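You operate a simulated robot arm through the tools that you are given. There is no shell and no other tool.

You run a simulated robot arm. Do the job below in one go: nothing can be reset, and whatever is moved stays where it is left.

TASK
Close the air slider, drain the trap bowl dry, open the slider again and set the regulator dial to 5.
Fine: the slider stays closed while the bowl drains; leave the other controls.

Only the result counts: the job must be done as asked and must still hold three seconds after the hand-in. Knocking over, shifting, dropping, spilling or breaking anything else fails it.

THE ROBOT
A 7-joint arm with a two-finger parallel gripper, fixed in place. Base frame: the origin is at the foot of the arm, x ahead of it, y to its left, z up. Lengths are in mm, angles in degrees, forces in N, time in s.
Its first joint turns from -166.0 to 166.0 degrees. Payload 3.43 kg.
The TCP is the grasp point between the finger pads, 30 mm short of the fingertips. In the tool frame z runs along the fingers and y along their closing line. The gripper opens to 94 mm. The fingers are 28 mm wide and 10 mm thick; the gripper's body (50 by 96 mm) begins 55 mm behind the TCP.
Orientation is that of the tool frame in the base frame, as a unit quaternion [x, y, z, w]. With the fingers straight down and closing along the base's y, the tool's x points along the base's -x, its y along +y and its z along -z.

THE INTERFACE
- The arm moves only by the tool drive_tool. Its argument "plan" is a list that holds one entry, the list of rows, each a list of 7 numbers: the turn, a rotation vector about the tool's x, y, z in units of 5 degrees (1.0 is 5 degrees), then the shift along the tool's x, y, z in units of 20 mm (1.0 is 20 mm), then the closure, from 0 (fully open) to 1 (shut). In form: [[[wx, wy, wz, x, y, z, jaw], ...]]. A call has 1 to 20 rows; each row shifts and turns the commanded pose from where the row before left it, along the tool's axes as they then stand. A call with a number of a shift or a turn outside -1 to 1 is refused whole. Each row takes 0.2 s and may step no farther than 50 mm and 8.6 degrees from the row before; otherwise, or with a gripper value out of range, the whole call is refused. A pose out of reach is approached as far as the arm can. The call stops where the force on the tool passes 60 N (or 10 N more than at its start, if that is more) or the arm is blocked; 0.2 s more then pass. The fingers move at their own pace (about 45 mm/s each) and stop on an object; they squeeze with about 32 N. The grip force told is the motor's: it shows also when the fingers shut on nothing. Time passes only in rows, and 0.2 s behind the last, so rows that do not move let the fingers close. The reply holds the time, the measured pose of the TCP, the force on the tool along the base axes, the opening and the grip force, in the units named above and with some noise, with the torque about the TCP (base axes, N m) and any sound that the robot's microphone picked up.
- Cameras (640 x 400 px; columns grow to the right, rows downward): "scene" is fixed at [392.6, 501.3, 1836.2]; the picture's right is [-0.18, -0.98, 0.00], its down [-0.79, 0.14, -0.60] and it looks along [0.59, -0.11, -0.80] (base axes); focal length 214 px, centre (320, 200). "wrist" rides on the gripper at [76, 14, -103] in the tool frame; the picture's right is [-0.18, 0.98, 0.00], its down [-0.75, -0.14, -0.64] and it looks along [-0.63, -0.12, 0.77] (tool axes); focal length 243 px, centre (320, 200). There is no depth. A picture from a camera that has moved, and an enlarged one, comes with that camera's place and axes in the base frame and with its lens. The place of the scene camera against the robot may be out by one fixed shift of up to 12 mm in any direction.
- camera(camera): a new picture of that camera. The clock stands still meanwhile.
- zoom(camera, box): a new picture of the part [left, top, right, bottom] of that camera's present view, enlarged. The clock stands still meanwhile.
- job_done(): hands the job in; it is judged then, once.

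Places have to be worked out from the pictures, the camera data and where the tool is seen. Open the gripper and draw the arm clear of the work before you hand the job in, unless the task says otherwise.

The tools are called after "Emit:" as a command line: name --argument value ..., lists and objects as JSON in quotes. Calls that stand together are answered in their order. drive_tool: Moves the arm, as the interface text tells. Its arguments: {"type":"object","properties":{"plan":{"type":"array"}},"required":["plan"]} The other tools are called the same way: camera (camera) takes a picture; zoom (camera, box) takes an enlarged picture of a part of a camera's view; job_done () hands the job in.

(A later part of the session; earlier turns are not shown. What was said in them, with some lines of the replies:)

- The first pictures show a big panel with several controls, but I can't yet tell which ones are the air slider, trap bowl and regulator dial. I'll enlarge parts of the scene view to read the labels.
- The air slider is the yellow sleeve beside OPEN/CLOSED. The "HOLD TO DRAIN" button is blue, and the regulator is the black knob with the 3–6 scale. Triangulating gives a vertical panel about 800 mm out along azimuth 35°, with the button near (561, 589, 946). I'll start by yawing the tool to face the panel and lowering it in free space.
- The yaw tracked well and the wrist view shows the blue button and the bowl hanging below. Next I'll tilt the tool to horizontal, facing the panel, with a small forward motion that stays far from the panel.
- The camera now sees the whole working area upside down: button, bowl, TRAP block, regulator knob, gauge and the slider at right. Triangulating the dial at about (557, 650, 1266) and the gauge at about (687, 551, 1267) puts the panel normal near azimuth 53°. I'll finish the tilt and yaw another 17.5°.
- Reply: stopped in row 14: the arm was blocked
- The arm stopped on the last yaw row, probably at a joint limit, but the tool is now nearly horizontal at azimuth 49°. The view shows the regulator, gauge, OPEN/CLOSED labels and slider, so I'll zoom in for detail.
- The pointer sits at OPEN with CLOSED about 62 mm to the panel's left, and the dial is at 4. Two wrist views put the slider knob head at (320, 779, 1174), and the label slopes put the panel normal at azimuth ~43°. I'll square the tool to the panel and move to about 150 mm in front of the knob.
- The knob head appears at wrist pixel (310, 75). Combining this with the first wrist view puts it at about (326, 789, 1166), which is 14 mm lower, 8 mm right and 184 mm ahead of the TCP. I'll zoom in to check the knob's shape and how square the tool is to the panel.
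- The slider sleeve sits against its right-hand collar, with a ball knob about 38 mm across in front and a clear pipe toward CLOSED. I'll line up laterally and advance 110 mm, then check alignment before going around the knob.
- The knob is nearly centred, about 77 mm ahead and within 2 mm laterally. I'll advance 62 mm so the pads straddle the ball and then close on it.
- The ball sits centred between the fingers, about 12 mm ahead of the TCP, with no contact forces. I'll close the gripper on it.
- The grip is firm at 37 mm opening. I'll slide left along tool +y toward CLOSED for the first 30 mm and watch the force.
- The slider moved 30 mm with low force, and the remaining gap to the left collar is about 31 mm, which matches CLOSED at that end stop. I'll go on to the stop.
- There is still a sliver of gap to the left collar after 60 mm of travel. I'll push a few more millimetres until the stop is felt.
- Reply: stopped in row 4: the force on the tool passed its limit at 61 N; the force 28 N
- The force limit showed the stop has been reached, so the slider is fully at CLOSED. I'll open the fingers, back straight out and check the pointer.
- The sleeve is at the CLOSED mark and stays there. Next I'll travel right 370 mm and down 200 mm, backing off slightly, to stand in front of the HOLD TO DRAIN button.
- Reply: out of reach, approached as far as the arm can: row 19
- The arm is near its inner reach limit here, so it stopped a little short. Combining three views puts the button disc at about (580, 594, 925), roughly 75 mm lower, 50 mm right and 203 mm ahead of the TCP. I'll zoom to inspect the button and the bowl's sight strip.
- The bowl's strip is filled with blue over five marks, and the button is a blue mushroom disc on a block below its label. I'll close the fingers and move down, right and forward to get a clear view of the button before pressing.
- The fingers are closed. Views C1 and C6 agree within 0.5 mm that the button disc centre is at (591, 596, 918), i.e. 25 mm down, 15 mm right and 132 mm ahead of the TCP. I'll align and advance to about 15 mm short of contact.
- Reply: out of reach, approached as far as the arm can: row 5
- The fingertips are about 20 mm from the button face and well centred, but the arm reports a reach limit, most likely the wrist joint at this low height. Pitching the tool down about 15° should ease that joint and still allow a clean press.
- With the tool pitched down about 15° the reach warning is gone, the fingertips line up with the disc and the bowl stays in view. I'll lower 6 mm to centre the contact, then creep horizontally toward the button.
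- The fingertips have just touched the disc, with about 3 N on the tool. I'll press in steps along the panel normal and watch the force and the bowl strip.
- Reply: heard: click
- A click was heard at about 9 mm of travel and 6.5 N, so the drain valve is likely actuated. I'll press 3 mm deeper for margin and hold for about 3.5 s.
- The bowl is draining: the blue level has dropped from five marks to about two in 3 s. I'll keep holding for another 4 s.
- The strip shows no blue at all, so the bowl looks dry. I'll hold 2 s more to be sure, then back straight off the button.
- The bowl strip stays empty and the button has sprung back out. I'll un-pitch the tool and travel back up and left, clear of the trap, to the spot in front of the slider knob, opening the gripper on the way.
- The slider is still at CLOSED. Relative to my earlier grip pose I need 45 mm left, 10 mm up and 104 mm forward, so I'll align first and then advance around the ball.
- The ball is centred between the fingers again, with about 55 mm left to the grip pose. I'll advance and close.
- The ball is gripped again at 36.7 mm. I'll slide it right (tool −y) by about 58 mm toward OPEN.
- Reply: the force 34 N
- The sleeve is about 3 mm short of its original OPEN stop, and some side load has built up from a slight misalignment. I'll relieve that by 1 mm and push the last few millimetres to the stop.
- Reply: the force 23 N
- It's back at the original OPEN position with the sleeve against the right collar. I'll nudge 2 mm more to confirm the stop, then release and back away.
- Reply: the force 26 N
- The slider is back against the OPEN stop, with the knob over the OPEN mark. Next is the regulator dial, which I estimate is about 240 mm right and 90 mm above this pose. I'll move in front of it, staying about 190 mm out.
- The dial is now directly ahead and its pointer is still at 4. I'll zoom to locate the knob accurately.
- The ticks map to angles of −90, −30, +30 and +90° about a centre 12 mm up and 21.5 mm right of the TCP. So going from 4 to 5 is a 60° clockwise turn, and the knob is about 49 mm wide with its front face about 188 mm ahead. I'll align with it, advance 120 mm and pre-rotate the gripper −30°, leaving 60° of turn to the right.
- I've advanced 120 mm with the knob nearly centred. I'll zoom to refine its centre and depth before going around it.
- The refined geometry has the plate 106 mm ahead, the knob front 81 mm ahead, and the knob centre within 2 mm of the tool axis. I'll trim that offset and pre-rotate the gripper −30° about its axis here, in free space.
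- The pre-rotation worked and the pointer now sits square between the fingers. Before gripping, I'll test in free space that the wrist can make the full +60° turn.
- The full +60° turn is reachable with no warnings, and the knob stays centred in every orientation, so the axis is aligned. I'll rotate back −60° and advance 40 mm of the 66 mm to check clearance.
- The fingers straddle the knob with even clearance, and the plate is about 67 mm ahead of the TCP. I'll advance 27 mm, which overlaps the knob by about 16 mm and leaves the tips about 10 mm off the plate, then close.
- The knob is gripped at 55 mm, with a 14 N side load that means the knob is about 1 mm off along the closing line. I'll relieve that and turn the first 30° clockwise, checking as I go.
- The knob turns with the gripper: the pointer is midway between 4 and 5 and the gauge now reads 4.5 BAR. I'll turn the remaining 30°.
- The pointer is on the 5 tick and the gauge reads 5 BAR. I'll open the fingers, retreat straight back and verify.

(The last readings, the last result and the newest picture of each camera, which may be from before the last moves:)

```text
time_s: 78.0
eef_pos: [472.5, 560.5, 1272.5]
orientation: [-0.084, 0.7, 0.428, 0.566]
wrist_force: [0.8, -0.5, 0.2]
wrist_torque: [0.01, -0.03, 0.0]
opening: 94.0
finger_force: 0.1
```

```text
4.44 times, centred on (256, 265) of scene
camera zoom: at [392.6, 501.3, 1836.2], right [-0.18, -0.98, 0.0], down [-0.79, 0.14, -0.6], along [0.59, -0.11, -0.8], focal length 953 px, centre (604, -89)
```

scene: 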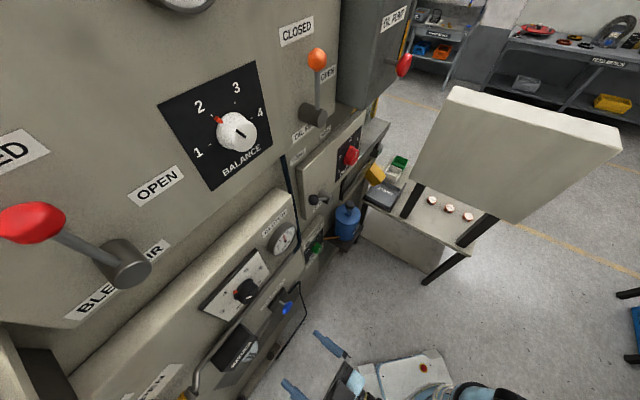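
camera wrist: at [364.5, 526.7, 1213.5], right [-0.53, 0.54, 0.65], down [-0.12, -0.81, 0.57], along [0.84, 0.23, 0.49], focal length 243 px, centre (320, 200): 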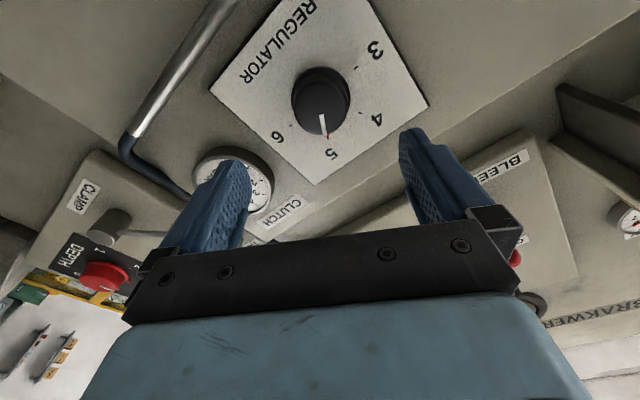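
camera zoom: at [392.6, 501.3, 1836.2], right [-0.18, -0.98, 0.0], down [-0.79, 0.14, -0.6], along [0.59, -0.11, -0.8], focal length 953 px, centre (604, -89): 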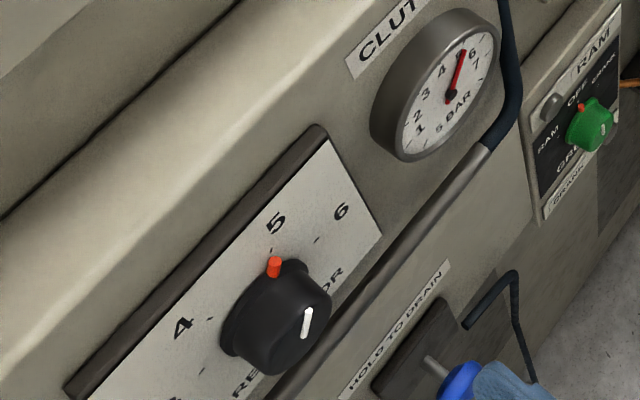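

The dial holds at 5 with the gauge at 5 BAR. I'll rotate the wrist back to level and draw the arm further from the panel, then check the slider, bowl and dial one last time.

Emit:
drive_tool --plan '[[[0, 0, -1, 0, 0, -0.6, 0], [0, 0, -1, 0, 0, -0.6, 0], [0, 0, -1, 0, 0, -0.6, 0], [0, 0, -1, 0, 0, -0.6, 0], [0, 0, -1, 0, 0, -0.6, 0], [0, 0, -1, 0, 0, -0.6, 0], [0, 0, 0, 0, 0.9, 0, 0], [0, 0, 0, 0, 0.9, 0, 0], [0, 0, 0, 0, 0.9, 0, 0], [0, 0, 0, 0, 0.9, 0, 0], [0, 1, 0, 0, 0.5, 0, 0], [0, 1, 0, 0, 0, 0, 0], [0, 1, 0, 0, 0, 0, 0], [0, 1, 0, 0, 0, 0, 0], [0, 1, 0, 0, 0, 0, 0], [0, 0, 0, 0, 0, 0, 0]]]'

Emit:
camera --camera "wrist"

Emit:
camera --camera "scene"

```text
time_s: 81.4
eef_pos: [364.0, 570.8, 1274.6]
orientation: [-0.313, 0.781, 0.204, 0.501]
wrist_force: [0.0, -0.4, 0.7]
wrist_torque: [0.03, 0.0, -0.02]
opening: 94.0
finger_force: 0.1
```

```text
taken
camera wrist: at [265.2, 494.5, 1246.8], right [-0.63, 0.76, 0.17], down [-0.09, -0.29, 0.95], along [0.77, 0.58, 0.25], focal length 243 px, centre (320, 200)
```

wrist: 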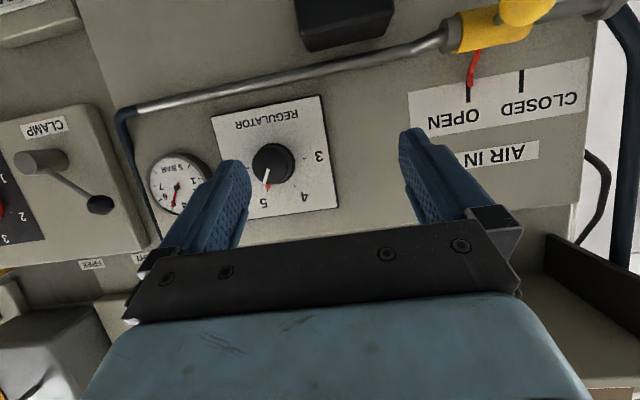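

```text
taken
```

scene: 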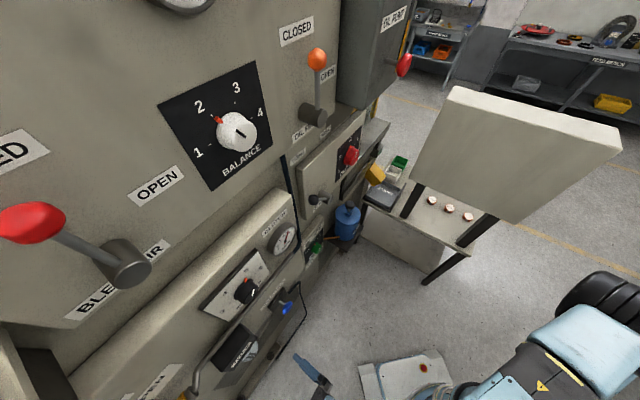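

Emit:
zoom --camera "wrist" --box '[400, 20, 592, 140]'

Emit:
zoom --camera "wrist" --box '[200, 90, 344, 220]'

Emit:
zoom --camera "scene" --box '[180, 280, 340, 400]'

```text
3.33 times, centred on (496, 80) of wrist
camera zoom: at [265.2, 494.5, 1246.8], right [-0.63, 0.76, 0.17], down [-0.09, -0.29, 0.95], along [0.77, 0.58, 0.25], focal length 809 px, centre (-267, 600)
```

zoom: 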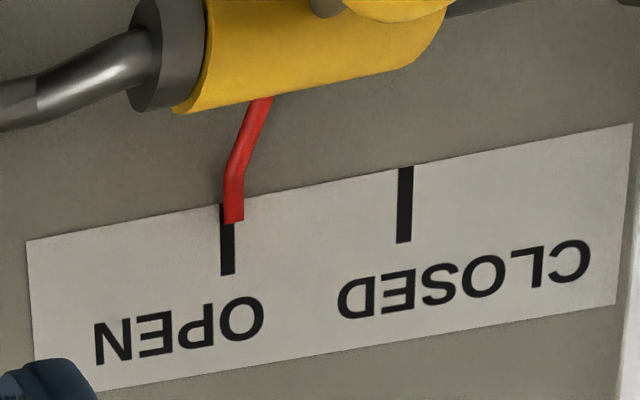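

```text
3.08 times, centred on (272, 155) of wrist
camera zoom: at [265.2, 494.5, 1246.8], right [-0.63, 0.76, 0.17], down [-0.09, -0.29, 0.95], along [0.77, 0.58, 0.25], focal length 746 px, centre (468, 338)
```

zoom: 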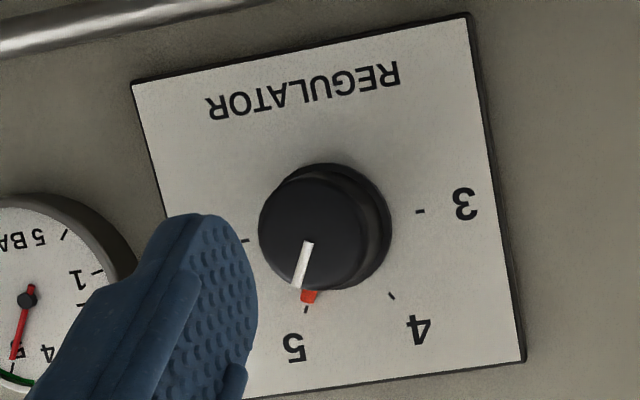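

```text
3.33 times, centred on (260, 340) of scene
camera zoom: at [392.6, 501.3, 1836.2], right [-0.18, -0.98, 0.0], down [-0.79, 0.14, -0.6], along [0.59, -0.11, -0.8], focal length 715 px, centre (520, -267)
```

zoom: 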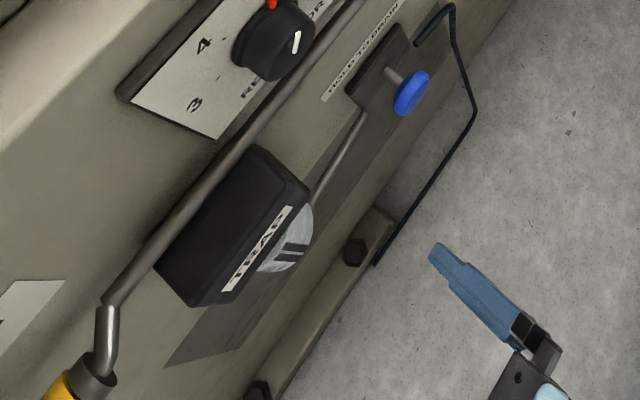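

Everything checks out. The slider's red pointer is on the OPEN mark, the bowl strip is empty, the dial points at 5 with the gauge at 5 BAR, and the open gripper is well clear of the panel. I'm handing the job in.

Emit:
job_done

```text
The job is handed in.
```

The job is done and handed in. My last pictures before hand-in showed everything in place.

- **Air slider:** I moved it to its CLOSED stop before draining and left it there until the bowl was empty. It is now back at its OPEN stop, with the red pointer on the OPEN mark.
- **Trap bowl:** I held the HOLD TO DRAIN button until no blue was left on the level strip, then about 2 s longer. The strip was still empty in the final pictures.
- **Regulator dial:** I turned it from 4 to 5. The pointer is on the 5 mark and the clutch gauge reads 5 BAR.

I didn't move any other controls. The gripper is open and the arm is drawn back from the panel.
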